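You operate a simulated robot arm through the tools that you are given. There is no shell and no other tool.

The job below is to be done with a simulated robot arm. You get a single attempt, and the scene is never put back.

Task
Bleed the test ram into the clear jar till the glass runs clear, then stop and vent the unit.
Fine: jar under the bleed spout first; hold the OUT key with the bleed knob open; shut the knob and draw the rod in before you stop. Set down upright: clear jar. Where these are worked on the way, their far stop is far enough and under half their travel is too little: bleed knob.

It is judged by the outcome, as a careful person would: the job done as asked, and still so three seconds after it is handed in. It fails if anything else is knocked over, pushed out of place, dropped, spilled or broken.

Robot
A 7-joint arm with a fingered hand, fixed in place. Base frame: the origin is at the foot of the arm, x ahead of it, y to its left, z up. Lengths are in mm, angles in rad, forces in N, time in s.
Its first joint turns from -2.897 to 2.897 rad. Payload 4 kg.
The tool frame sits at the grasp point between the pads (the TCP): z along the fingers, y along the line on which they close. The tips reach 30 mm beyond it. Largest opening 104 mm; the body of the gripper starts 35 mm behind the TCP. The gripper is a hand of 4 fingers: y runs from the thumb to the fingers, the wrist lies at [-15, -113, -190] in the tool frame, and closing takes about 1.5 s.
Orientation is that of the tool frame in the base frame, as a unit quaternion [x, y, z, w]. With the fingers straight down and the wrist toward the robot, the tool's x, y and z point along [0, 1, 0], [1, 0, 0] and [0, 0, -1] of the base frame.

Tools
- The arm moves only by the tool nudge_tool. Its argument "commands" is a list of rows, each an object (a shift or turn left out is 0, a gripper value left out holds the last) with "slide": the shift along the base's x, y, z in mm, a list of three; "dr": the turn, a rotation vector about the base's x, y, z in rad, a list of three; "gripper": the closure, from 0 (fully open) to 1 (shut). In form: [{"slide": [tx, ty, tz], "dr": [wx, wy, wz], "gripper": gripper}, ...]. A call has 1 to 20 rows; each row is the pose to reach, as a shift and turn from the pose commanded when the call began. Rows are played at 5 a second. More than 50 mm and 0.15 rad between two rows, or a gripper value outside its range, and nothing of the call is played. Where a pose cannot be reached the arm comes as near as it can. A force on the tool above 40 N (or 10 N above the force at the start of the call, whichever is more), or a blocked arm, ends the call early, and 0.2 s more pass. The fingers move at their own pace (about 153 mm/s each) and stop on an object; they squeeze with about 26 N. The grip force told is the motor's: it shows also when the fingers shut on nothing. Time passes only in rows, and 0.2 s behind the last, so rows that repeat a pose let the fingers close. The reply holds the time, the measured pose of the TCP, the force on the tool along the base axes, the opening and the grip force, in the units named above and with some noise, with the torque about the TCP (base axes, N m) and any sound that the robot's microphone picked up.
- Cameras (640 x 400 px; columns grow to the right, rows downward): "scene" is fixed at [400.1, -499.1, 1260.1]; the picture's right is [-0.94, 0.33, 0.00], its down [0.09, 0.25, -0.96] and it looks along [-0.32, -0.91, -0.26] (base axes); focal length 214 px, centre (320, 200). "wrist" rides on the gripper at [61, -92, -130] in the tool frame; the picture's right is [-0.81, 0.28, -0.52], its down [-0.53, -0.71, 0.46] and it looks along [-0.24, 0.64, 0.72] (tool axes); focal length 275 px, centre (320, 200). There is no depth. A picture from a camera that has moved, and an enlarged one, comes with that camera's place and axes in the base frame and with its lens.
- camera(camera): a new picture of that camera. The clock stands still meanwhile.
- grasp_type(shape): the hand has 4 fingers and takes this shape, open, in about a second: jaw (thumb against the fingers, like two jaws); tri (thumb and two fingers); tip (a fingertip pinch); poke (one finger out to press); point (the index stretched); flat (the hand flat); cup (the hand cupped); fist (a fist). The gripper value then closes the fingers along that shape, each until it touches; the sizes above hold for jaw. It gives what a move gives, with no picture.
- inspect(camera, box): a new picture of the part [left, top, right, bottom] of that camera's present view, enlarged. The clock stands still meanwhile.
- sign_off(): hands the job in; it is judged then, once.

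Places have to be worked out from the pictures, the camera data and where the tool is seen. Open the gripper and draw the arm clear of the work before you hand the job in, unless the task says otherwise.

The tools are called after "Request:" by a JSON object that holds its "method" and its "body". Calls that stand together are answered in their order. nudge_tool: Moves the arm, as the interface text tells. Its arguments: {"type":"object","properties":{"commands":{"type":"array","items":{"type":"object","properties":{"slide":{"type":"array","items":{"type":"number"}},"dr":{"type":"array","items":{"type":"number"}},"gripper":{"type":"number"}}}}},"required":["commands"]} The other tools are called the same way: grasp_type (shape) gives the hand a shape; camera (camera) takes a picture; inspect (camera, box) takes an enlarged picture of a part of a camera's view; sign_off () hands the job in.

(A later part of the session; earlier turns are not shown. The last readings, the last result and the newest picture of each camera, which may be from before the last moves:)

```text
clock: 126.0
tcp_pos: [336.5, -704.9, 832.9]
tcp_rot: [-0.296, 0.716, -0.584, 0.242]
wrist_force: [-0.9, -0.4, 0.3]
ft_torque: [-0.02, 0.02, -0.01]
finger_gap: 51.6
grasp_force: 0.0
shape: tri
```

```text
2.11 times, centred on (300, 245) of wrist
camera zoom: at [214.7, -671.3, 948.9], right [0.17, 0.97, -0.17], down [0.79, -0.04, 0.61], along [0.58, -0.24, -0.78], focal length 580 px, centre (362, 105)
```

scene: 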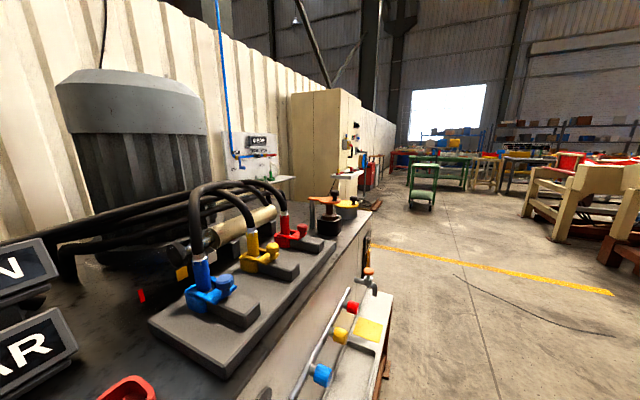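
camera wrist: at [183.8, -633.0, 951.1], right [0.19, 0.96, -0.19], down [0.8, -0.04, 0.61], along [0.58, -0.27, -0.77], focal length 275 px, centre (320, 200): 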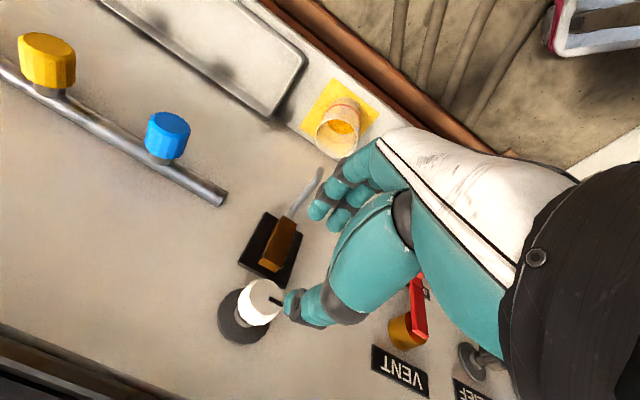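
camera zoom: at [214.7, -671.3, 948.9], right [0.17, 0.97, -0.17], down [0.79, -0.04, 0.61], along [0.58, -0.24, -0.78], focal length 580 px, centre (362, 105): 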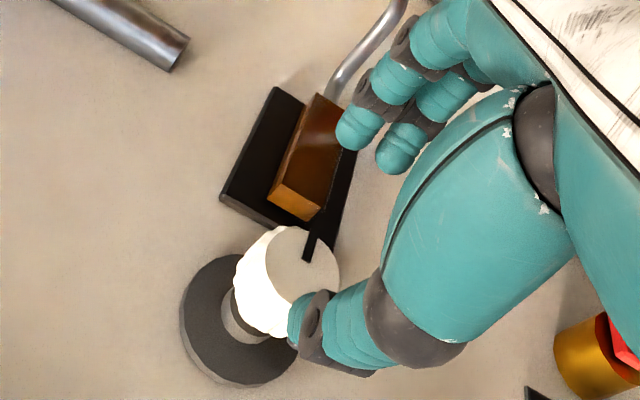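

The pointer again points down at the glass exactly as at the start: the knob is shut. Next the IN key; I back off, change to poke and retrace the safe route.

Request:
{"method": "nudge_tool", "body": {"commands": [{"slide": [-10, 15, 2]}, {"slide": [-22, 32, 4]}, {"slide": [-30, 44, 5]}, {"slide": [-30, 44, 5]}]}}

Request:
{"method": "grasp_type", "body": {"shape": "poke"}}

Request:
{"method": "nudge_tool", "body": {"commands": [{"slide": [-3, 8, -7], "dr": [-0.02, 0.109, 0.061]}, {"slide": [-6, 16, -14], "dr": [-0.039, 0.218, 0.123]}, {"slide": [-9, 24, -21], "dr": [-0.059, 0.327, 0.184]}, {"slide": [-12, 32, -28], "dr": [-0.078, 0.436, 0.246]}, {"slide": [-15, 40, -35], "dr": [-0.098, 0.545, 0.307]}, {"slide": [-18, 48, -42], "dr": [-0.117, 0.654, 0.369]}, {"slide": [-21, 56, -50], "dr": [-0.137, 0.763, 0.43]}, {"slide": [-24, 64, -60], "dr": [-0.157, 0.872, 0.492]}, {"slide": [-27, 72, -70], "dr": [-0.176, 0.981, 0.553]}, {"slide": [-28, 75, -80], "dr": [-0.196, 1.09, 0.614]}, {"slide": [-29, 78, -90], "dr": [-0.215, 1.199, 0.676]}, {"slide": [-30, 80, -95], "dr": [-0.235, 1.309, 0.737]}, {"slide": [-30, 80, -100], "dr": [-0.254, 1.418, 0.799]}, {"slide": [-30, 80, -100], "dr": [-0.254, 1.418, 0.799]}]}}

Request:
{"method": "camera", "body": {"camera": "wrist"}}

```text
clock: 127.0
tcp_pos: [305.9, -661.5, 839.7]
tcp_rot: [-0.297, 0.716, -0.584, 0.242]
wrist_force: [-0.4, -0.5, -0.4]
ft_torque: [0.01, -0.01, -0.02]
finger_gap: 51.9
grasp_force: 0.2
shape: tri
```

```text
clock: 127.9
tcp_pos: [306.3, -661.2, 839.2]
tcp_rot: [-0.297, 0.716, -0.584, 0.242]
wrist_force: [-0.3, 0.5, 0.9]
ft_torque: [-0.01, 0.0, -0.04]
finger_gap: 0.0
grasp_force: 0.1
shape: poke
```

```text
clock: 130.9
tcp_pos: [275.9, -582.5, 738.5]
tcp_rot: [0.853, -0.466, 0.204, 0.114]
wrist_force: [0.6, -0.7, -0.3]
ft_torque: [0.01, -0.01, -0.03]
finger_gap: 0.0
grasp_force: 0.0
shape: poke
```

```text
taken
camera wrist: at [350.5, -528.7, 881.7], right [-0.75, 0.66, 0.09], down [0.46, 0.61, -0.65], along [-0.49, -0.44, -0.75], focal length 275 px, centre (320, 200)
```

wrist: 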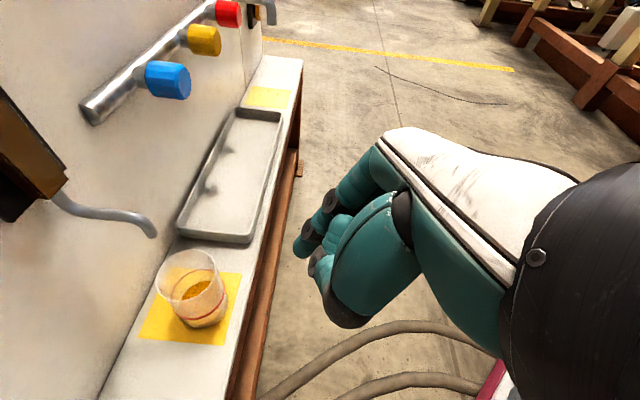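

Jar level and glass look unchanged and clear. I travel left and up as before, toward the IN key.

Request:
{"method": "nudge_tool", "body": {"commands": [{"slide": [33, 10, 26], "dr": [-0.016, -0.019, 0.047]}, {"slide": [66, 20, 52], "dr": [-0.032, -0.038, 0.093]}, {"slide": [99, 31, 78], "dr": [-0.049, -0.057, 0.14]}, {"slide": [132, 43, 104], "dr": [-0.065, -0.077, 0.186]}, {"slide": [165, 55, 130], "dr": [-0.081, -0.096, 0.233]}, {"slide": [198, 67, 156], "dr": [-0.097, -0.115, 0.279]}, {"slide": [230, 80, 182], "dr": [-0.114, -0.134, 0.326]}, {"slide": [263, 107, 200], "dr": [-0.13, -0.153, 0.372]}, {"slide": [296, 134, 216], "dr": [-0.146, -0.172, 0.419]}, {"slide": [329, 161, 232], "dr": [-0.162, -0.191, 0.465]}, {"slide": [362, 188, 248], "dr": [-0.179, -0.211, 0.512]}, {"slide": [395, 215, 262], "dr": [-0.195, -0.23, 0.558]}, {"slide": [395, 215, 262], "dr": [-0.195, -0.23, 0.558]}]}}

Request:
{"method": "nudge_tool", "body": {"commands": [{"slide": [25, 0, 0], "dr": [0, 0, 0.07]}, {"slide": [50, -5, 0], "dr": [0, 0, 0.145]}, {"slide": [80, -15, 0], "dr": [0, 0, 0.22]}, {"slide": [105, -30, -3], "dr": [0, 0, 0.29]}, {"slide": [130, -46, -8], "dr": [0, 0, 0.365]}, {"slide": [157, -62, -14], "dr": [0, 0, 0.436]}, {"slide": [157, -62, -14], "dr": [0, 0, 0.436]}]}}

Request:
{"method": "camera", "body": {"camera": "wrist"}}

```text
clock: 133.7
tcp_pos: [671.5, -367.5, 1002.1]
tcp_rot: [0.904, -0.203, 0.367, 0.08]
wrist_force: [-0.9, 0.2, -0.6]
ft_torque: [-0.02, -0.01, 0.01]
finger_gap: 0.0
grasp_force: 0.1
shape: poke
```

```text
clock: 135.3
tcp_pos: [828.5, -428.5, 987.2]
tcp_rot: [0.927, -0.002, 0.374, -0.001]
wrist_force: [-0.3, 0.3, -0.2]
ft_torque: [0.01, 0.01, 0.0]
finger_gap: 0.1
grasp_force: 0.1
shape: poke
```

```text
taken
camera wrist: at [781.6, -337.1, 1123.2], right [-0.94, -0.27, -0.19], down [-0.06, 0.72, -0.69], along [0.33, -0.64, -0.69], focal length 275 px, centre (320, 200)
```

wrist: 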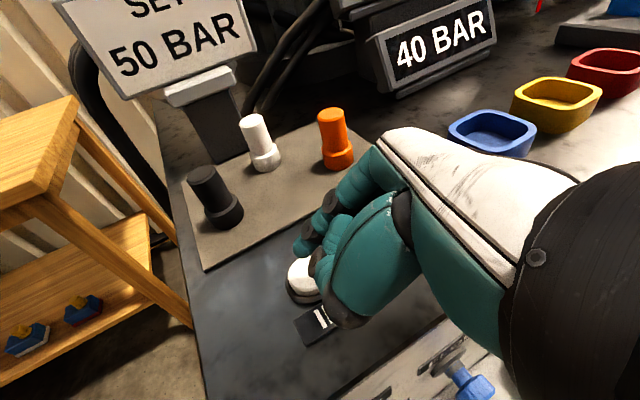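

Reached above IN. I check the fingertip position against the key.

Request:
{"method": "inspect", "body": {"camera": "wrist", "box": [230, 190, 390, 330]}}

```text
2.86 times, centred on (310, 260) of wrist
camera zoom: at [781.6, -337.1, 1123.2], right [-0.94, -0.27, -0.19], down [-0.06, 0.72, -0.69], along [0.33, -0.64, -0.69], focal length 786 px, centre (349, 29)
```

zoom: 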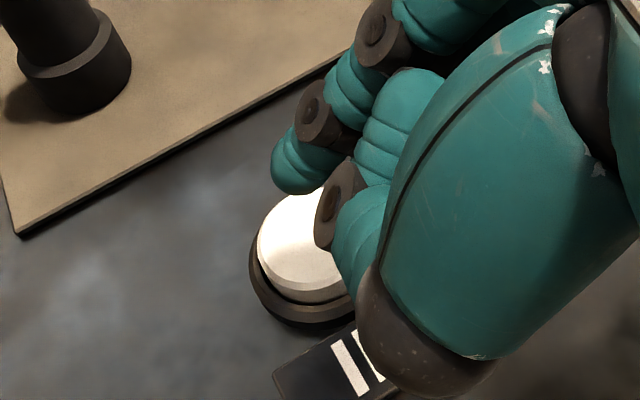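

Fingertip is over the IN key within ~4 mm. I descend onto it.

Request:
{"method": "nudge_tool", "body": {"commands": [{"slide": [3, 0, -8]}, {"slide": [4, 0, -16]}, {"slide": [4, 0, -22]}, {"slide": [4, 0, -24]}, {"slide": [4, 0, -25]}]}}

Request:
{"method": "inspect", "body": {"camera": "scene", "box": [100, 170, 320, 330]}}

```text
clock: 136.5
tcp_pos: [831.6, -429.1, 962.4]
tcp_rot: [0.927, -0.004, 0.375, -0.002]
wrist_force: [-1.2, 0.5, 1.6]
ft_torque: [-0.04, 0.01, -0.03]
finger_gap: 0.0
grasp_force: 0.0
shape: poke
heard: click
```

```text
2.50 times, centred on (210, 250) of scene
camera zoom: at [400.1, -499.1, 1260.1], right [-0.94, 0.33, 0.0], down [0.09, 0.25, -0.96], along [-0.32, -0.91, -0.26], focal length 536 px, centre (595, 75)
```

zoom: 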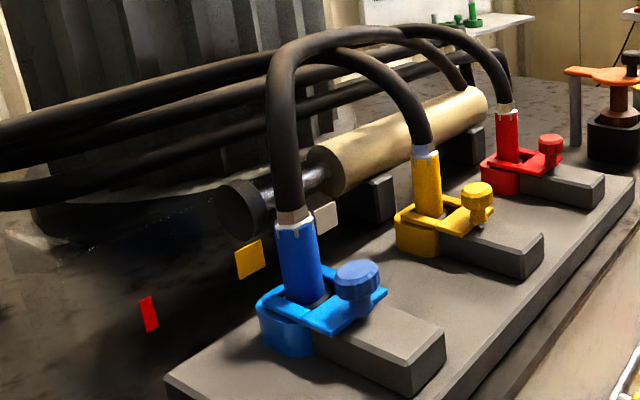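

A click again. I press 2 mm further and hold, watching the rod.

Request:
{"method": "nudge_tool", "body": {"commands": [{"slide": [0, 0, -2]}, {"slide": [0, 0, -2]}, {"slide": [0, 0, -2]}, {"slide": [0, 0, -2]}, {"slide": [0, 0, -2]}, {"slide": [0, 0, -2]}]}}

Request:
{"method": "inspect", "body": {"camera": "scene", "box": [100, 170, 320, 330]}}

```text
clock: 137.9
tcp_pos: [831.9, -429.0, 960.7]
tcp_rot: [0.927, -0.003, 0.375, -0.001]
wrist_force: [-1.1, 2.4, 0.6]
ft_torque: [0.04, 0.0, 0.07]
finger_gap: 0.1
grasp_force: 0.1
shape: poke
```

```text
2.50 times, centred on (210, 250) of scene
camera zoom: at [400.1, -499.1, 1260.1], right [-0.94, 0.33, 0.0], down [0.09, 0.25, -0.96], along [-0.32, -0.91, -0.26], focal length 536 px, centre (595, 75)
```

zoom: 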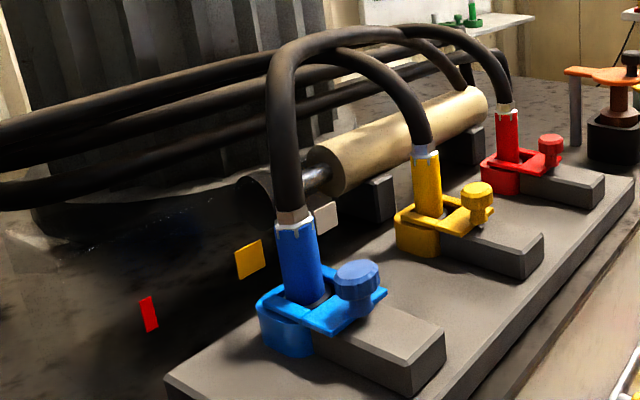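

The rod is drawing in. I keep holding.

Request:
{"method": "nudge_tool", "body": {"commands": [{"slide": [0, 0, -1]}, {"slide": [0, 0, -1]}, {"slide": [0, 0, -1]}, {"slide": [0, 0, -1]}, {"slide": [0, 0, -1]}, {"slide": [0, 0, -1]}, {"slide": [0, 0, -1]}, {"slide": [0, 0, -1]}, {"slide": [0, 0, -1]}, {"slide": [0, 0, -1]}, {"slide": [0, 0, -1]}]}}

Request:
{"method": "inspect", "body": {"camera": "scene", "box": [100, 170, 320, 330]}}

```text
clock: 140.3
tcp_pos: [831.3, -429.8, 959.5]
tcp_rot: [0.927, -0.003, 0.375, -0.001]
wrist_force: [-1.7, 0.8, 1.9]
ft_torque: [-0.01, 0.02, -0.02]
finger_gap: 0.0
grasp_force: 0.1
shape: poke
```

```text
2.50 times, centred on (210, 250) of scene
camera zoom: at [400.1, -499.1, 1260.1], right [-0.94, 0.33, 0.0], down [0.09, 0.25, -0.96], along [-0.32, -0.91, -0.26], focal length 536 px, centre (595, 75)
```

zoom: 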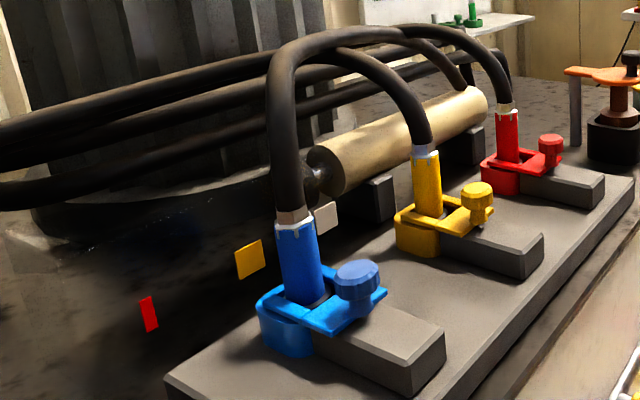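

The rod end is back as at the start. I hold one more second to be sure it is fully in, and compare.

Request:
{"method": "nudge_tool", "body": {"commands": [{"slide": [0, 0, 0]}, {"slide": [0, 0, 0]}, {"slide": [0, 0, 0]}, {"slide": [0, 0, 0]}, {"slide": [0, 0, 0]}, {"slide": [0, 0, 0]}, {"slide": [0, 0, 0]}]}}

Request:
{"method": "inspect", "body": {"camera": "scene", "box": [160, 200, 260, 270]}}

Request:
{"method": "inspect", "body": {"camera": "wrist", "box": [360, 0, 520, 120]}}

```text
clock: 141.9
tcp_pos: [831.2, -428.7, 958.6]
tcp_rot: [0.927, -0.003, 0.375, -0.001]
wrist_force: [-2.6, 1.1, 3.4]
ft_torque: [0.01, 0.01, 0.0]
finger_gap: 0.1
grasp_force: 0.0
shape: poke
```

```text
5.71 times, centred on (210, 235) of scene
camera zoom: at [400.1, -499.1, 1260.1], right [-0.94, 0.33, 0.0], down [0.09, 0.25, -0.96], along [-0.32, -0.91, -0.26], focal length 1226 px, centre (949, 0)
```

zoom: 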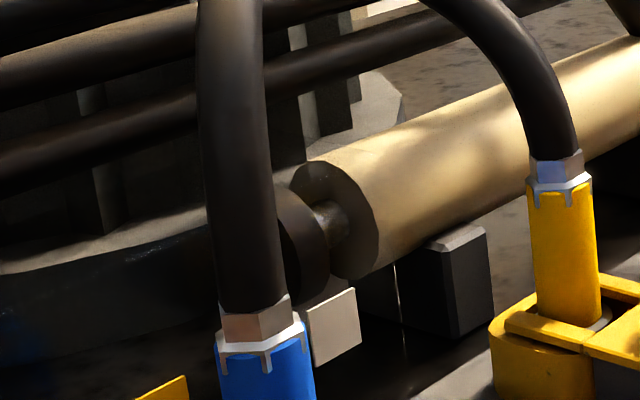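

```text
3.33 times, centred on (440, 60) of wrist
camera zoom: at [784.6, -337.6, 1095.3], right [-0.94, -0.27, -0.19], down [-0.06, 0.72, -0.69], along [0.33, -0.64, -0.69], focal length 918 px, centre (-80, 667)
```

zoom: 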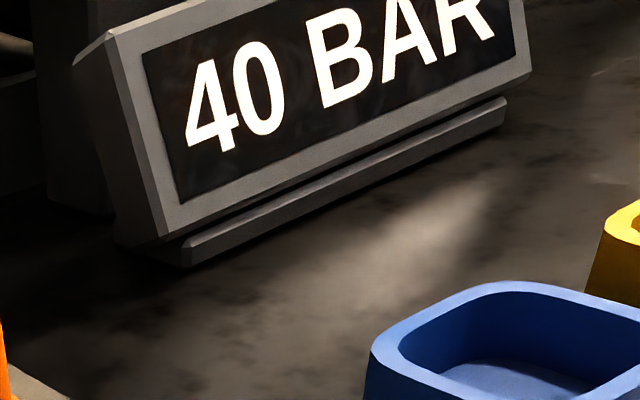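

I hold another second and compare the same view for any further movement.

Request:
{"method": "nudge_tool", "body": {"commands": [{"slide": [0, 0, 0]}, {"slide": [0, 0, 0]}, {"slide": [0, 0, 0]}, {"slide": [0, 0, 0]}]}}

Request:
{"method": "inspect", "body": {"camera": "scene", "box": [160, 200, 260, 270]}}

```text
clock: 142.9
tcp_pos: [830.8, -428.7, 958.8]
tcp_rot: [0.927, -0.003, 0.376, -0.001]
wrist_force: [-1.0, -0.1, 2.0]
ft_torque: [0.01, 0.02, -0.02]
finger_gap: 0.0
grasp_force: 0.0
shape: poke
```

```text
5.71 times, centred on (210, 235) of scene
camera zoom: at [400.1, -499.1, 1260.1], right [-0.94, 0.33, 0.0], down [0.09, 0.25, -0.96], along [-0.32, -0.91, -0.26], focal length 1226 px, centre (949, 0)
```

zoom: 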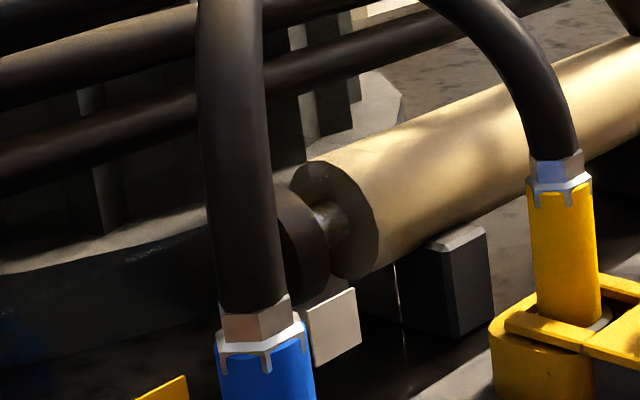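

The rod is fully in and still (its end disc at the white mark). I release IN, rise, and go around to above the PUMP lever's handle, estimated at about (825,-242,763), lever pointing left at ON.

Request:
{"method": "nudge_tool", "body": {"commands": [{"slide": [0, 0, 20]}, {"slide": [-5, 0, 45]}, {"slide": [-35, 20, 55]}, {"slide": [-65, 45, 55], "dr": [0, 0, -0.05]}, {"slide": [-85, 80, 55], "dr": [0, 0, -0.1]}, {"slide": [-85, 115, 50], "dr": [0, 0, -0.15]}, {"slide": [-75, 150, 40], "dr": [0, 0, -0.22]}, {"slide": [-60, 175, 25], "dr": [0, 0, -0.29]}, {"slide": [-45, 190, 10], "dr": [0, 0, -0.35]}, {"slide": [-45, 190, 10], "dr": [0, 0, -0.35]}]}}

Request:
{"method": "camera", "body": {"camera": "wrist"}}

```text
clock: 145.1
tcp_pos: [788.8, -236.7, 969.3]
tcp_rot: [0.912, -0.164, 0.37, 0.064]
wrist_force: [0.0, -0.2, 0.4]
ft_torque: [-0.02, 0.01, -0.03]
finger_gap: 0.0
grasp_force: 0.0
shape: poke
```

```text
taken
camera wrist: at [775.8, -135.0, 1105.2], right [-0.98, 0.07, -0.19], down [0.19, 0.69, -0.69], along [0.08, -0.72, -0.69], focal length 275 px, centre (320, 200)
```

wrist: 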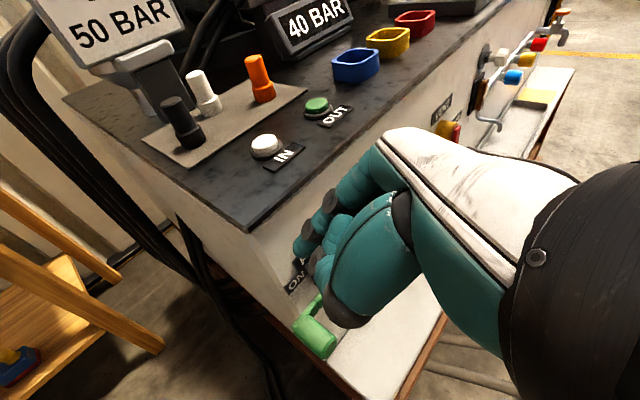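

The green handle is in view just below-left of the fingertip. I zoom to locate it.

Request:
{"method": "inspect", "body": {"camera": "wrist", "box": [240, 200, 400, 370]}}

```text
2.35 times, centred on (320, 285) of wrist
camera zoom: at [775.8, -135.0, 1105.2], right [-0.98, 0.07, -0.19], down [0.19, 0.69, -0.69], along [0.08, -0.72, -0.69], focal length 648 px, centre (320, 0)
```

zoom: 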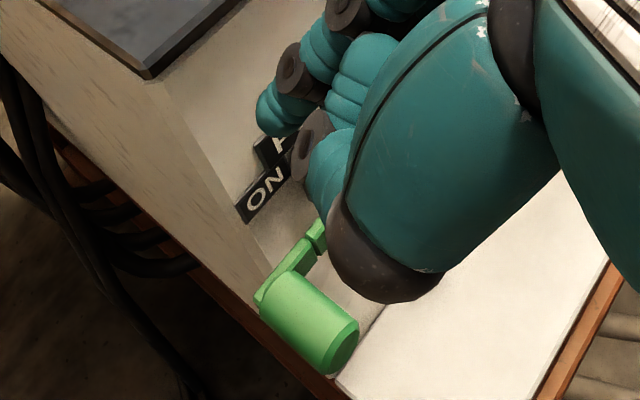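

Handle axis: l≈411, from n≈755 to 798, z≈765, radius ≈15. I descend to just above it.

Request:
{"method": "nudge_tool", "body": {"commands": [{"slide": [10, -5, -40]}, {"slide": [20, -9, -80]}, {"slide": [31, -14, -115]}, {"slide": [31, -14, -141]}, {"slide": [31, -14, -141]}]}}

Request:
{"method": "camera", "body": {"camera": "wrist"}}

Request:
{"method": "inspect", "body": {"camera": "wrist", "box": [220, 200, 400, 370]}}

```text
clock: 146.3
tcp_pos: [820.1, -252.8, 827.0]
tcp_rot: [0.912, -0.164, 0.37, 0.065]
wrist_force: [0.3, 0.9, 0.9]
ft_torque: [0.01, 0.02, 0.03]
finger_gap: 0.0
grasp_force: 0.0
shape: poke
```

```text
taken
camera wrist: at [807.5, -151.2, 963.7], right [-0.98, 0.07, -0.19], down [0.19, 0.69, -0.69], along [0.09, -0.72, -0.69], focal length 275 px, centre (320, 200)
```

wrist: 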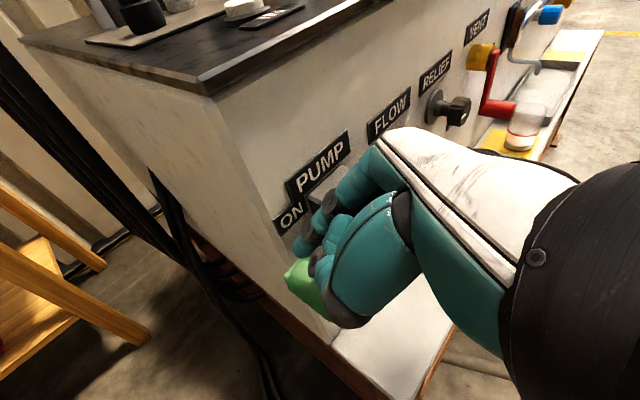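

```text
2.35 times, centred on (310, 285) of wrist
camera zoom: at [807.5, -151.2, 963.7], right [-0.98, 0.07, -0.19], down [0.19, 0.69, -0.69], along [0.09, -0.72, -0.69], focal length 648 px, centre (344, 0)
```

zoom: 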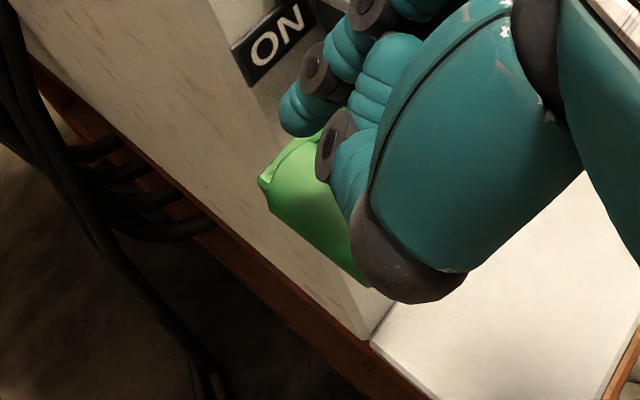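

The finger is above the handle. I push it down along the lever's arc, first half.

Request:
{"method": "nudge_tool", "body": {"commands": [{"slide": [0.7, 0.7, -12]}, {"slide": [0.7, 0.7, -25]}, {"slide": [2, 2, -37]}, {"slide": [2.8, 2.8, -50]}, {"slide": [1.5, 1.5, -62]}, {"slide": [0, 0, -74]}, {"slide": [-3.5, -3.5, -86]}, {"slide": [-7, -7, -97]}, {"slide": [-7, -7, -97]}]}}

Request:
{"method": "camera", "body": {"camera": "wrist"}}

```text
clock: 148.3
tcp_pos: [810.4, -261.3, 730.9]
tcp_rot: [0.912, -0.164, 0.369, 0.065]
wrist_force: [-0.9, -0.4, -0.3]
ft_torque: [-0.04, 0.02, 0.01]
finger_gap: 0.0
grasp_force: 0.1
shape: poke
```

```text
taken
camera wrist: at [798.7, -158.8, 866.7], right [-0.98, 0.07, -0.19], down [0.19, 0.69, -0.69], along [0.09, -0.72, -0.69], focal length 275 px, centre (320, 200)
```

wrist: 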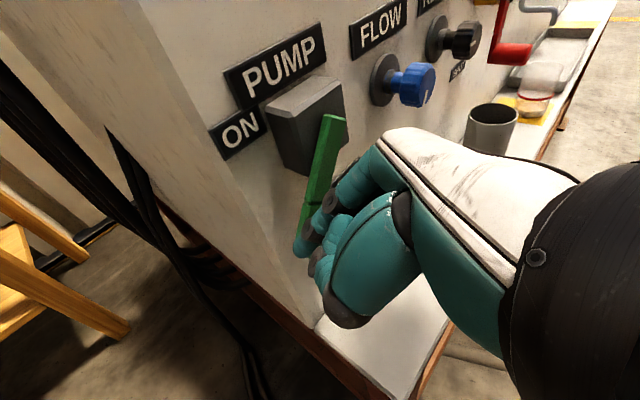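

The lever is swinging down (now about 30° from vertical). I continue the arc to the far stop.

Request:
{"method": "nudge_tool", "body": {"commands": [{"slide": [-5, -5, -10]}, {"slide": [-11, -11, -19]}, {"slide": [-18, -18, -28]}, {"slide": [-25, -25, -34]}, {"slide": [-33, -33, -40]}, {"slide": [-41, -41, -43]}, {"slide": [-48, -48, -46]}, {"slide": [-48, -48, -46]}]}}

Request:
{"method": "camera", "body": {"camera": "wrist"}}

```text
clock: 149.8
tcp_pos: [771.5, -295.1, 691.7]
tcp_rot: [0.912, -0.161, 0.374, 0.059]
wrist_force: [-3.8, 23.1, 16.2]
ft_torque: [0.06, 0.06, -0.05]
finger_gap: 0.0
grasp_force: 0.2
shape: poke
stopped in row 7: the force on the tool passed its limit at 46 N (the readings are from after the stop); the commanded pose is now the measured one
```

```text
taken
camera wrist: at [756.3, -195.0, 827.9], right [-0.98, 0.06, -0.2], down [0.19, 0.7, -0.69], along [0.1, -0.71, -0.7], focal length 275 px, centre (320, 200)
```

wrist: 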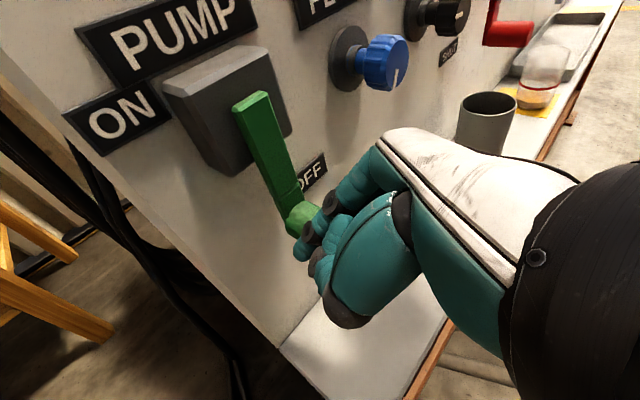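

The lever now points down at OFF and reached its stop. I back the finger off and look at the lever and displays.

Request:
{"method": "nudge_tool", "body": {"commands": [{"slide": [8, 8, 5]}, {"slide": [5, 20, 20]}, {"slide": [-15, 40, 50]}, {"slide": [-40, 60, 90]}, {"slide": [-55, 70, 130]}, {"slide": [-65, 70, 175]}, {"slide": [-65, 60, 220]}, {"slide": [-65, 60, 220]}]}}

Request:
{"method": "camera", "body": {"camera": "wrist"}}

```text
refused: row 4 steps farther than a row can; nothing moved
```

```text
taken
camera wrist: at [756.3, -195.0, 827.9], right [-0.98, 0.06, -0.2], down [0.19, 0.7, -0.69], along [0.1, -0.71, -0.7], focal length 275 px, centre (320, 200)
```

wrist: 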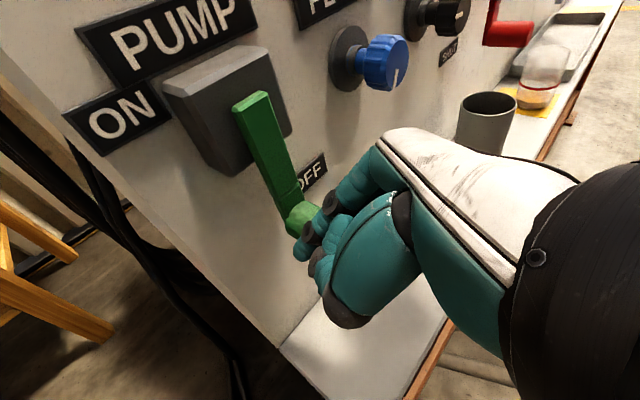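

Too large a step; I resend with smaller ones.

Request:
{"method": "nudge_tool", "body": {"commands": [{"slide": [8, 8, 5]}, {"slide": [4, 20, 18]}, {"slide": [-10, 35, 40]}, {"slide": [-25, 48, 70]}, {"slide": [-40, 56, 105]}, {"slide": [-52, 60, 145]}, {"slide": [-60, 60, 185]}, {"slide": [-62, 58, 225]}, {"slide": [-62, 58, 225]}]}}

Request:
{"method": "camera", "body": {"camera": "wrist"}}

```text
clock: 151.8
tcp_pos: [711.0, -244.2, 915.1]
tcp_rot: [0.911, -0.162, 0.373, 0.061]
wrist_force: [-0.1, 1.1, -0.2]
ft_torque: [0.0, 0.05, -0.03]
finger_gap: 0.1
grasp_force: 0.2
shape: poke
```

```text
taken
camera wrist: at [696.6, -142.4, 1051.6], right [-0.98, 0.06, -0.2], down [0.19, 0.7, -0.69], along [0.1, -0.71, -0.69], focal length 275 px, centre (320, 200)
```

wrist: 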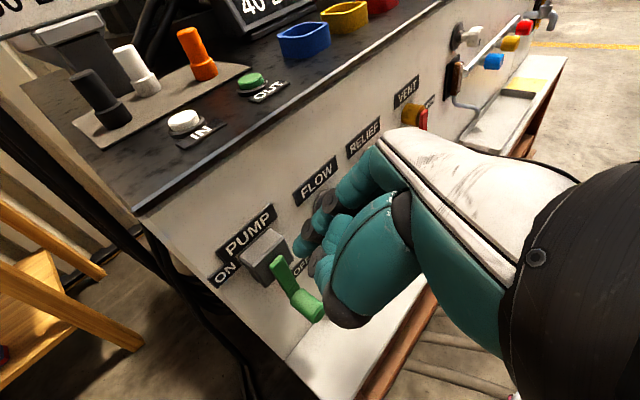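

PUMP is at OFF. I check the displays quickly, then go to the VENT lever.

Request:
{"method": "inspect", "body": {"camera": "wrist", "box": [200, 0, 360, 100]}}

Request:
{"method": "inspect", "body": {"camera": "wrist", "box": [200, 190, 340, 340]}}

Request:
{"method": "inspect", "body": {"camera": "wrist", "box": [380, 20, 520, 140]}}

```text
4.00 times, centred on (280, 50) of wrist
camera zoom: at [696.6, -142.4, 1051.6], right [-0.98, 0.06, -0.2], down [0.19, 0.7, -0.69], along [0.1, -0.71, -0.69], focal length 1101 px, centre (480, 800)
```

zoom: 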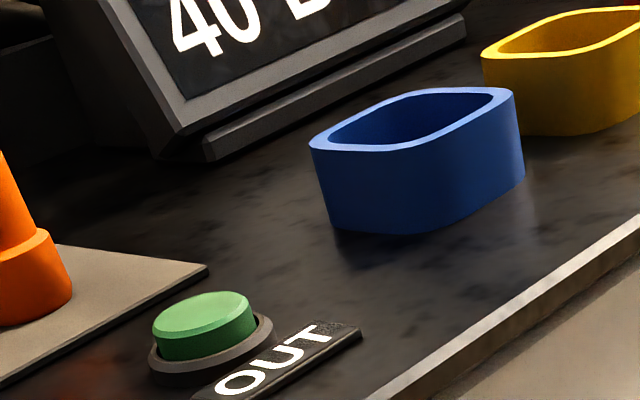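

```text
2.67 times, centred on (270, 265) of wrist
camera zoom: at [696.6, -142.4, 1051.6], right [-0.98, 0.06, -0.2], down [0.19, 0.7, -0.69], along [0.1, -0.71, -0.69], focal length 734 px, centre (453, 27)
```

zoom: 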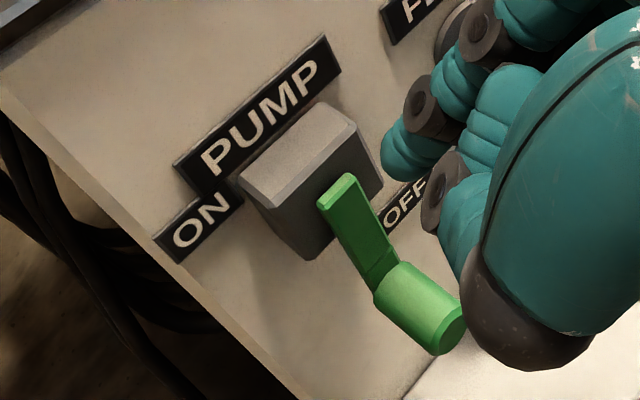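

```text
3.33 times, centred on (450, 80) of wrist
camera zoom: at [696.6, -142.4, 1051.6], right [-0.98, 0.06, -0.2], down [0.19, 0.7, -0.69], along [0.1, -0.71, -0.69], focal length 918 px, centre (-113, 600)
```

zoom: 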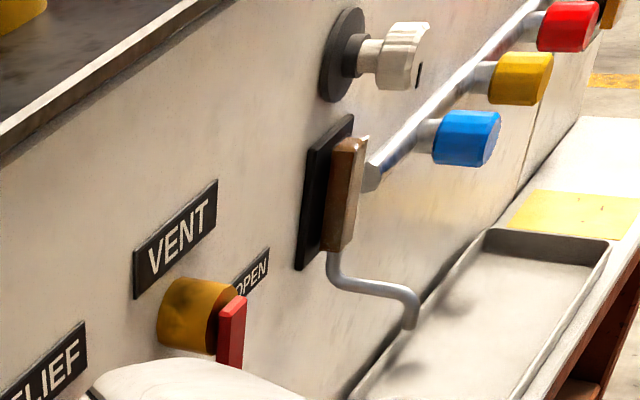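

Displays still show trapped 40 bar; the pump lever is fully down at OFF. Now VENT: its handle hangs at about l≈-55, z≈675, n 761–803; I go to its left side to push it right and up to OPEN.

Request:
{"method": "nudge_tool", "body": {"commands": [{"slide": [-20, -31, -11], "dr": [0, 0, -0.05]}, {"slide": [-40, -62, -22], "dr": [0, 0, -0.1]}, {"slide": [-60, -93, -33], "dr": [0, 0, -0.15]}, {"slide": [-80, -124, -44], "dr": [0, 0, -0.2]}, {"slide": [-99, -155, -55], "dr": [0, 0, -0.25]}, {"slide": [-126, -182, -70], "dr": [0, 0, -0.3]}, {"slide": [-152, -208, -85], "dr": [0, 0, -0.35]}, {"slide": [-179, -235, -100], "dr": [0, 0, -0.4]}, {"slide": [-205, -261, -115], "dr": [0, 0, -0.436]}, {"slide": [-205, -261, -115], "dr": [0, 0, -0.436]}]}}

Request:
{"method": "camera", "body": {"camera": "wrist"}}

```text
clock: 154.0
tcp_pos: [501.6, -505.7, 802.0]
tcp_rot: [0.855, -0.355, 0.351, 0.14]
wrist_force: [0.1, -0.3, 1.1]
ft_torque: [0.0, -0.01, 0.01]
finger_gap: 0.4
grasp_force: 0.1
shape: poke
```

```text
taken
camera wrist: at [531.8, -407.2, 938.3], right [-0.86, 0.47, -0.2], down [0.46, 0.55, -0.69], along [-0.21, -0.69, -0.69], focal length 275 px, centre (320, 200)
```

wrist: 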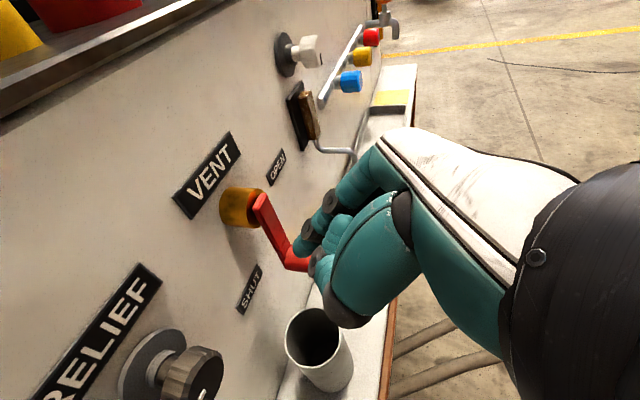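

I descend beside the VENT handle, staying in front of its end.

Request:
{"method": "nudge_tool", "body": {"commands": [{"slide": [0, 0, -35]}, {"slide": [0, 0, -70]}, {"slide": [0, 0, -105]}, {"slide": [0, 0, -118]}, {"slide": [0, 0, -118]}]}}

Request:
{"method": "camera", "body": {"camera": "wrist"}}

Request:
{"method": "inspect", "body": {"camera": "wrist", "box": [200, 80, 400, 330]}}

```text
clock: 155.2
tcp_pos: [504.5, -504.4, 680.5]
tcp_rot: [0.856, -0.355, 0.35, 0.139]
wrist_force: [0.1, -0.8, -0.2]
ft_torque: [0.03, 0.0, 0.03]
finger_gap: 0.0
grasp_force: 0.1
shape: poke
```

```text
taken
camera wrist: at [534.7, -406.2, 817.2], right [-0.86, 0.47, -0.2], down [0.47, 0.55, -0.69], along [-0.21, -0.69, -0.69], focal length 275 px, centre (320, 200)
```

wrist: 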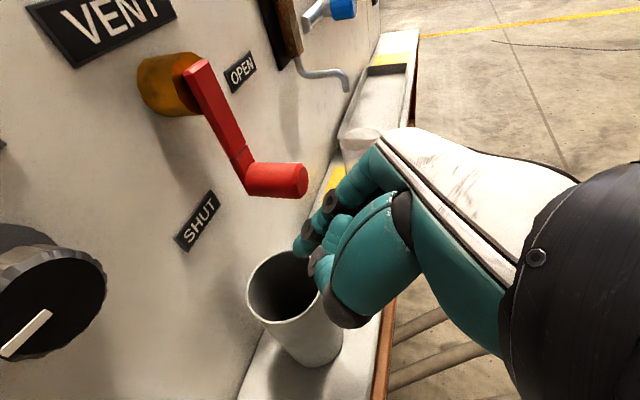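

```text
1.60 times, centred on (300, 205) of wrist
camera zoom: at [534.7, -406.2, 817.2], right [-0.86, 0.47, -0.2], down [0.47, 0.55, -0.69], along [-0.21, -0.69, -0.69], focal length 440 px, centre (352, 192)
```

zoom: 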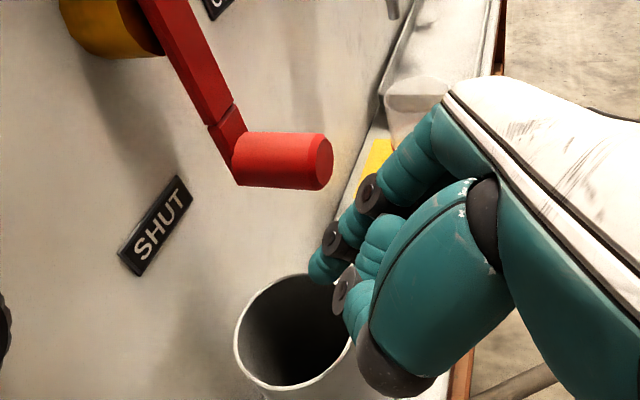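

Handle end at (497,-576,674). I move the fingertip forward so it lies beside the handle on its left.

Request:
{"method": "nudge_tool", "body": {"commands": [{"slide": [8, -8, 0]}, {"slide": [16, -16, 0]}, {"slide": [24, -24, 0]}, {"slide": [28, -28, -1]}, {"slide": [28, -28, -1]}]}}

Request:
{"method": "inspect", "body": {"camera": "wrist", "box": [200, 80, 400, 330]}}

```text
clock: 156.4
tcp_pos: [532.0, -531.0, 681.3]
tcp_rot: [0.855, -0.355, 0.351, 0.14]
wrist_force: [1.3, 1.2, -0.3]
ft_torque: [0.0, -0.01, -0.01]
finger_gap: 0.0
grasp_force: 0.0
shape: poke
```

```text
1.60 times, centred on (300, 205) of wrist
camera zoom: at [561.7, -433.0, 817.1], right [-0.86, 0.47, -0.2], down [0.46, 0.55, -0.69], along [-0.21, -0.69, -0.69], focal length 440 px, centre (352, 192)
```

zoom: 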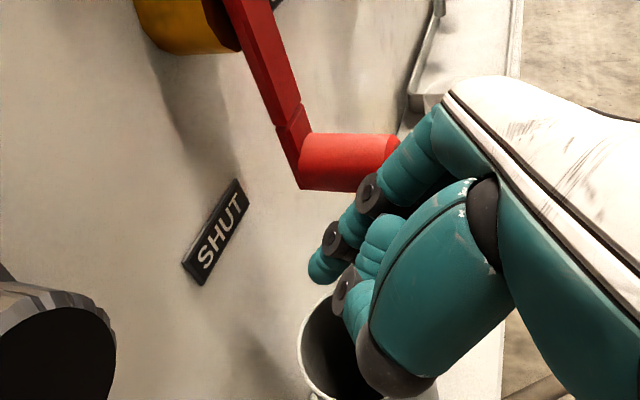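

I push to the right, following the arc through about 45°.

Request:
{"method": "nudge_tool", "body": {"commands": [{"slide": [-11, -11, -1]}, {"slide": [-22, -22, -1]}, {"slide": [-31, -31, -2]}, {"slide": [-40, -40, -3]}, {"slide": [-48, -48, -1]}, {"slide": [-57, -57, 1]}, {"slide": [-65, -65, 5]}, {"slide": [-73, -73, 10]}, {"slide": [-73, -73, 10]}]}}

Request:
{"method": "camera", "body": {"camera": "wrist"}}

```text
clock: 158.4
tcp_pos: [459.1, -603.2, 689.9]
tcp_rot: [0.855, -0.355, 0.352, 0.14]
wrist_force: [-1.4, 3.7, -1.0]
ft_torque: [-0.03, -0.02, -0.04]
finger_gap: 0.1
grasp_force: 0.1
shape: poke
```

```text
taken
camera wrist: at [488.2, -505.7, 827.8], right [-0.86, 0.47, -0.2], down [0.47, 0.55, -0.69], along [-0.21, -0.69, -0.7], focal length 275 px, centre (320, 200)
```

wrist: 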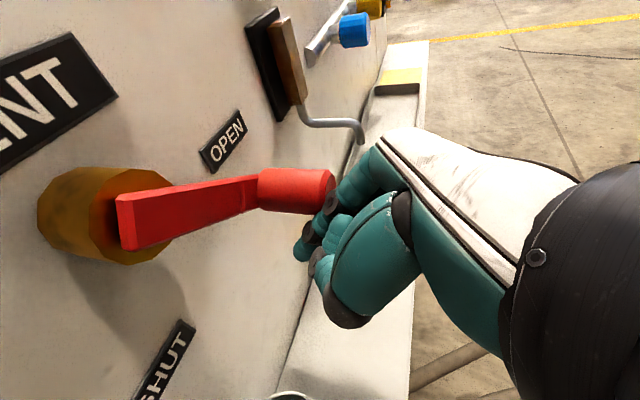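

The lever is about half-way. I continue right and up to the stop.

Request:
{"method": "nudge_tool", "body": {"commands": [{"slide": [-7, -7, 7]}, {"slide": [-14, -14, 14]}, {"slide": [-19, -19, 23]}, {"slide": [-24, -24, 33]}, {"slide": [-28, -28, 43]}, {"slide": [-31, -31, 53]}, {"slide": [-32, -32, 63]}, {"slide": [-32, -32, 63]}]}}

Request:
{"method": "camera", "body": {"camera": "wrist"}}

```text
clock: 160.0
tcp_pos: [422.1, -633.8, 746.7]
tcp_rot: [0.856, -0.36, 0.345, 0.137]
wrist_force: [-5.8, -0.8, -11.7]
ft_torque: [0.18, 0.06, -0.08]
finger_gap: 0.0
grasp_force: 0.0
shape: poke
stopped in row 8: the force on the tool passed its limit at 41 N (the readings are from after the stop); the commanded pose is now the measured one
```

```text
taken
camera wrist: at [454.7, -538.1, 883.8], right [-0.86, 0.48, -0.19], down [0.46, 0.56, -0.69], along [-0.22, -0.68, -0.7], focal length 275 px, centre (320, 200)
```

wrist: 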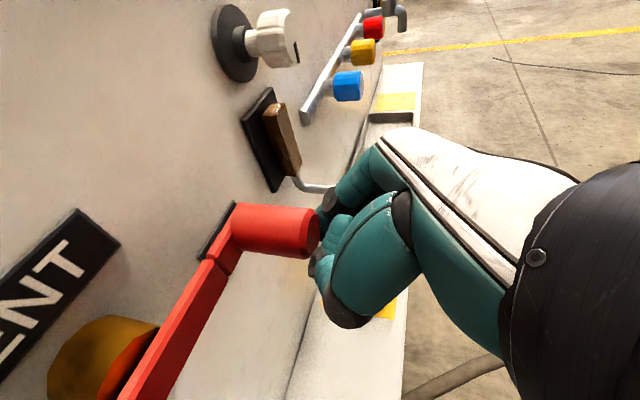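

The lever points exactly right (OPEN) and is against its stop. I back the finger off downward and out, then check.

Request:
{"method": "nudge_tool", "body": {"commands": [{"slide": [0, 0, -8]}, {"slide": [-4, 4, -15]}, {"slide": [-16, 16, -18]}, {"slide": [-30, 30, -18]}, {"slide": [-45, 45, -10]}, {"slide": [-50, 60, 10]}, {"slide": [-50, 60, 10]}]}}

Request:
{"method": "camera", "body": {"camera": "wrist"}}

Request:
{"method": "camera", "body": {"camera": "scene"}}

```text
clock: 161.6
tcp_pos: [374.3, -573.2, 755.9]
tcp_rot: [0.856, -0.358, 0.346, 0.137]
wrist_force: [0.1, -0.6, -0.4]
ft_torque: [0.03, -0.01, 0.0]
finger_gap: 0.2
grasp_force: 0.1
shape: poke
```

```text
taken
camera wrist: at [405.2, -477.2, 893.6], right [-0.86, 0.48, -0.19], down [0.46, 0.56, -0.69], along [-0.22, -0.68, -0.7], focal length 275 px, centre (320, 200)
```

wrist: 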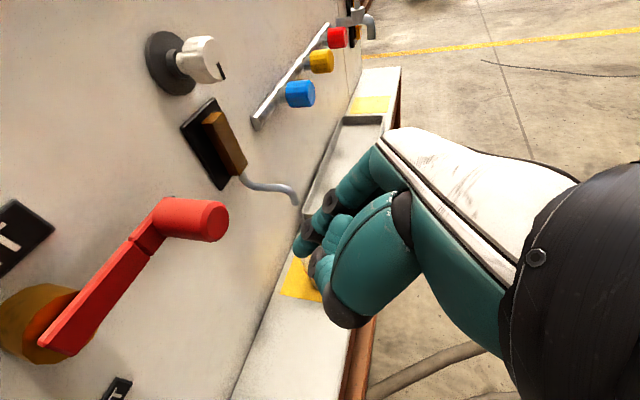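

```text
taken
```

scene: 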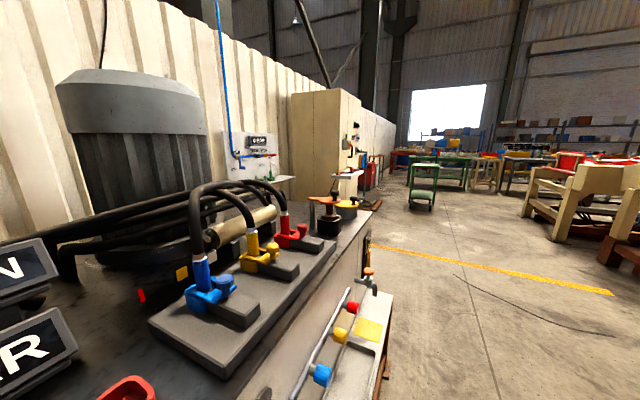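

The sign now reads "…R" further left, like 0 BAR. I draw the arm up and clear, and check everything from above.

Request:
{"method": "nudge_tool", "body": {"commands": [{"slide": [5, 10, 40]}, {"slide": [15, 20, 80]}, {"slide": [30, 30, 120]}, {"slide": [50, 40, 160]}, {"slide": [75, 55, 195]}, {"slide": [100, 70, 230]}, {"slide": [120, 85, 265]}, {"slide": [120, 85, 265]}]}}

Request:
{"method": "camera", "body": {"camera": "wrist"}}

```text
clock: 163.4
tcp_pos: [494.3, -488.5, 1022.5]
tcp_rot: [0.855, -0.36, 0.348, 0.137]
wrist_force: [0.0, -0.7, -0.2]
ft_torque: [0.05, -0.01, 0.02]
finger_gap: 0.0
grasp_force: 0.2
shape: poke
out of reach, approached as far as the arm can: row 2, 3, 4, 5, 6
```

```text
taken
camera wrist: at [525.4, -392.3, 1159.6], right [-0.86, 0.48, -0.19], down [0.46, 0.56, -0.69], along [-0.22, -0.68, -0.7], focal length 275 px, centre (320, 200)
```

wrist: 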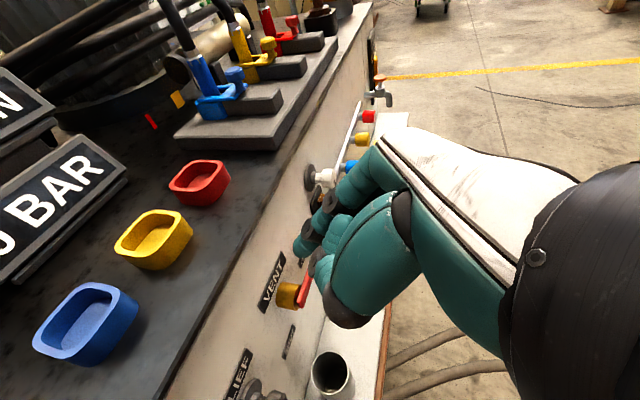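

It appears to read 0 BAR. I move left to confirm displays and the pump lever.

Request:
{"method": "nudge_tool", "body": {"commands": [{"slide": [25, 25, 15], "dr": [0, 0, 0.07]}, {"slide": [50, 50, 30], "dr": [0, 0, 0.14]}, {"slide": [75, 75, 45], "dr": [0, 0, 0.21]}, {"slide": [100, 100, 60], "dr": [0, 0, 0.28]}, {"slide": [125, 130, 75], "dr": [0, 0, 0.35]}, {"slide": [125, 130, 75], "dr": [0, 0, 0.35]}]}}

Request:
{"method": "camera", "body": {"camera": "wrist"}}

```text
clock: 164.8
tcp_pos: [621.2, -360.4, 1100.1]
tcp_rot: [0.905, -0.204, 0.365, 0.074]
wrist_force: [0.2, 0.2, -0.7]
ft_torque: [-0.01, 0.01, 0.0]
finger_gap: 0.1
grasp_force: 0.0
shape: poke
```

```text
taken
camera wrist: at [616.4, -259.5, 1236.8], right [-0.97, 0.15, -0.19], down [0.24, 0.68, -0.69], along [0.03, -0.71, -0.7], focal length 275 px, centre (320, 200)
```

wrist: 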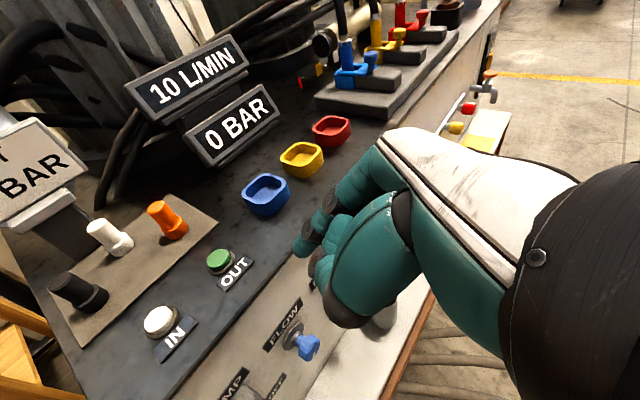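

0 BAR now shows. I take one more look at the pump lever from the earlier vantage point.

Request:
{"method": "nudge_tool", "body": {"commands": [{"slide": [15, 25, -30]}, {"slide": [30, 50, -60]}, {"slide": [45, 80, -85]}, {"slide": [60, 110, -110]}, {"slide": [65, 120, -140]}, {"slide": [65, 120, -140]}]}}

Request:
{"method": "camera", "body": {"camera": "wrist"}}

Request:
{"method": "inspect", "body": {"camera": "wrist", "box": [180, 200, 380, 380]}}

```text
clock: 166.2
tcp_pos: [686.0, -239.6, 959.4]
tcp_rot: [0.905, -0.204, 0.366, 0.075]
wrist_force: [0.3, 0.0, 0.1]
ft_torque: [0.0, 0.0, -0.01]
finger_gap: 0.0
grasp_force: 0.1
shape: poke
```

```text
taken
camera wrist: at [682.0, -137.9, 1096.1], right [-0.97, 0.15, -0.19], down [0.24, 0.68, -0.69], along [0.03, -0.71, -0.7], focal length 275 px, centre (320, 200)
```

wrist: 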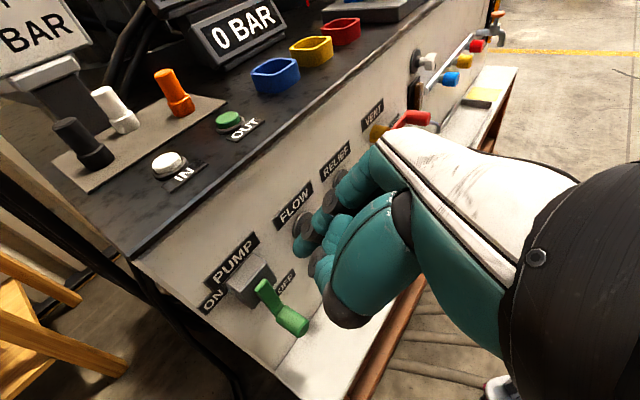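

```text
2.22 times, centred on (280, 290) of wrist
camera zoom: at [682.0, -137.9, 1096.1], right [-0.97, 0.15, -0.19], down [0.24, 0.68, -0.69], along [0.03, -0.71, -0.7], focal length 612 px, centre (409, 0)
```

zoom: 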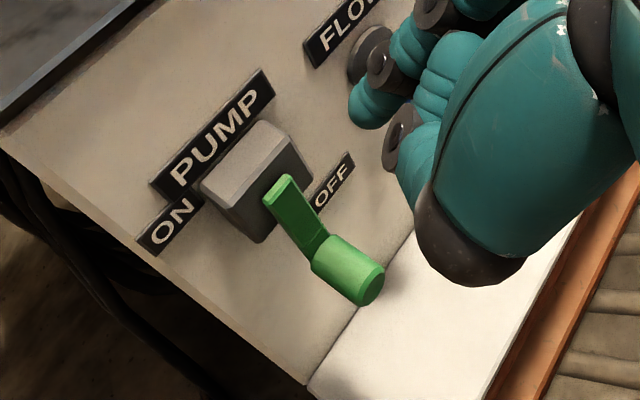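

The lever is vertical beside OFF, but to be certain it is at its end stop I'll press it once more toward OFF from the left. First I bring the fingertip to the left of the handle.

Request:
{"method": "nudge_tool", "body": {"commands": [{"slide": [12, 2, -45]}, {"slide": [25, 3, -90]}, {"slide": [37, 4, -135]}, {"slide": [49, 5, -180]}, {"slide": [55, 3, -220]}, {"slide": [62, -3, -255]}, {"slide": [72, -15, -272]}, {"slide": [85, -30, -272]}, {"slide": [97, -43, -272]}, {"slide": [97, -43, -272]}]}}

Request:
{"method": "camera", "body": {"camera": "wrist"}}

```text
clock: 168.4
tcp_pos: [782.3, -279.5, 687.5]
tcp_rot: [0.906, -0.203, 0.365, 0.074]
wrist_force: [-4.5, 11.2, 1.4]
ft_torque: [0.09, 0.04, -0.23]
finger_gap: 0.2
grasp_force: 0.1
shape: poke
```

```text
taken
camera wrist: at [777.6, -178.6, 824.1], right [-0.97, 0.15, -0.19], down [0.24, 0.69, -0.69], along [0.03, -0.71, -0.7], focal length 275 px, centre (320, 200)
```

wrist: 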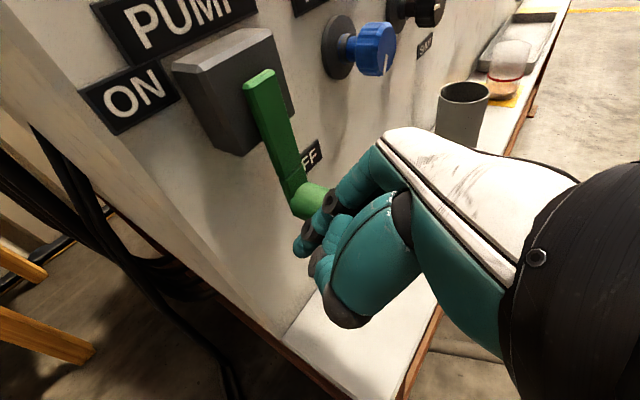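

The finger already touches the handle's left side. I push gently to the right.

Request:
{"method": "nudge_tool", "body": {"commands": [{"slide": [-4, 0, 0]}, {"slide": [-7, -4, 0]}, {"slide": [-10, -8, 0]}, {"slide": [-13, -11, 0]}, {"slide": [-16, -14, 0]}, {"slide": [-19, -17, 0]}, {"slide": [-22, -20, 0]}]}}

Request:
{"method": "camera", "body": {"camera": "wrist"}}

```text
clock: 170.1
tcp_pos: [762.3, -293.1, 685.5]
tcp_rot: [0.907, -0.2, 0.364, 0.068]
wrist_force: [-10.7, 40.9, 18.4]
ft_torque: [0.19, -0.1, 0.33]
finger_gap: 0.0
grasp_force: 0.0
shape: poke
stopped in row 7: the force on the tool passed its limit at 44 N (the readings are from after the stop); the commanded pose is now the measured one
```

```text
taken
camera wrist: at [756.6, -193.0, 823.4], right [-0.97, 0.14, -0.19], down [0.23, 0.69, -0.68], along [0.03, -0.71, -0.71], focal length 275 px, centre (320, 200)
```

wrist: 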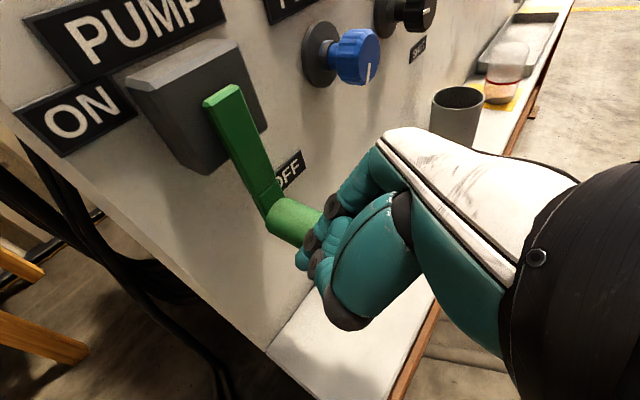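

It does not move any further under 40 N: the pump lever is at its OFF stop. I back off left and outward, then rise clear.

Request:
{"method": "nudge_tool", "body": {"commands": [{"slide": [6, 6, 2]}, {"slide": [5, 18, 5]}, {"slide": [-10, 34, 15]}, {"slide": [-25, 48, 40]}, {"slide": [-40, 55, 75]}, {"slide": [-52, 58, 115]}, {"slide": [-60, 58, 155]}, {"slide": [-62, 55, 200]}, {"slide": [-65, 45, 245]}, {"slide": [-70, 30, 290]}, {"slide": [-80, 10, 335]}, {"slide": [-90, -10, 380]}, {"slide": [-90, -10, 380]}]}}

Request:
{"method": "camera", "body": {"camera": "wrist"}}

```text
refused: row 11 steps farther than a row can; nothing moved
```

```text
taken
camera wrist: at [756.6, -193.0, 823.4], right [-0.97, 0.14, -0.19], down [0.23, 0.69, -0.68], along [0.03, -0.71, -0.71], focal length 275 px, centre (320, 200)
```

wrist: 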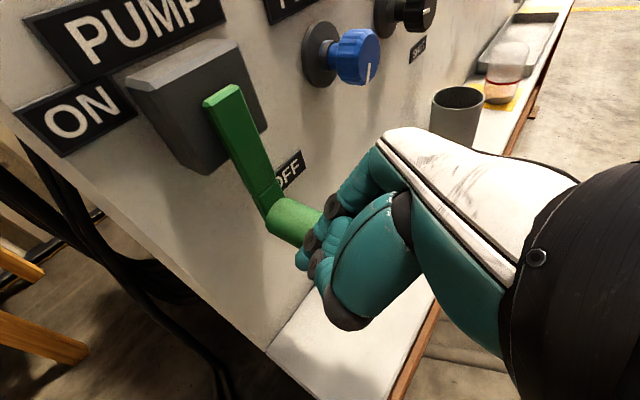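

One step was too long; I resend with shorter ones.

Request:
{"method": "nudge_tool", "body": {"commands": [{"slide": [6, 6, 2]}, {"slide": [5, 18, 5]}, {"slide": [-10, 34, 15]}, {"slide": [-25, 46, 38]}, {"slide": [-38, 52, 70]}, {"slide": [-48, 56, 105]}, {"slide": [-56, 57, 140]}, {"slide": [-60, 55, 178]}, {"slide": [-63, 48, 216]}, {"slide": [-68, 38, 254]}, {"slide": [-75, 24, 290]}, {"slide": [-84, 8, 326]}, {"slide": [-92, -8, 362]}, {"slide": [-92, -8, 362]}]}}

Request:
{"method": "camera", "body": {"camera": "wrist"}}

```text
clock: 173.1
tcp_pos: [669.1, -306.8, 1048.3]
tcp_rot: [0.906, -0.203, 0.365, 0.073]
wrist_force: [0.4, -0.7, -1.3]
ft_torque: [0.04, -0.04, 0.0]
finger_gap: 0.0
grasp_force: 0.1
shape: poke
```

```text
taken
camera wrist: at [664.7, -205.8, 1184.2], right [-0.97, 0.15, -0.19], down [0.24, 0.69, -0.69], along [0.03, -0.71, -0.7], focal length 275 px, centre (320, 200)
```

wrist: 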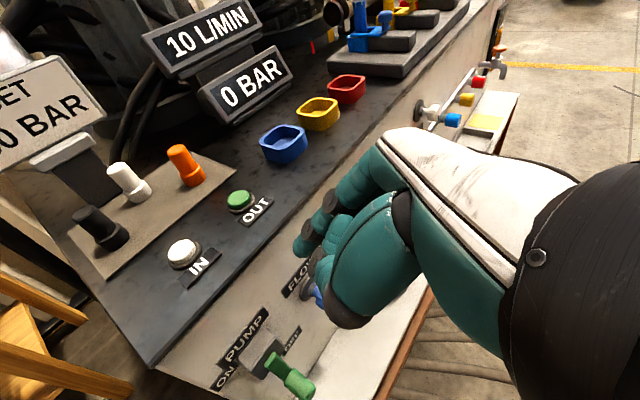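

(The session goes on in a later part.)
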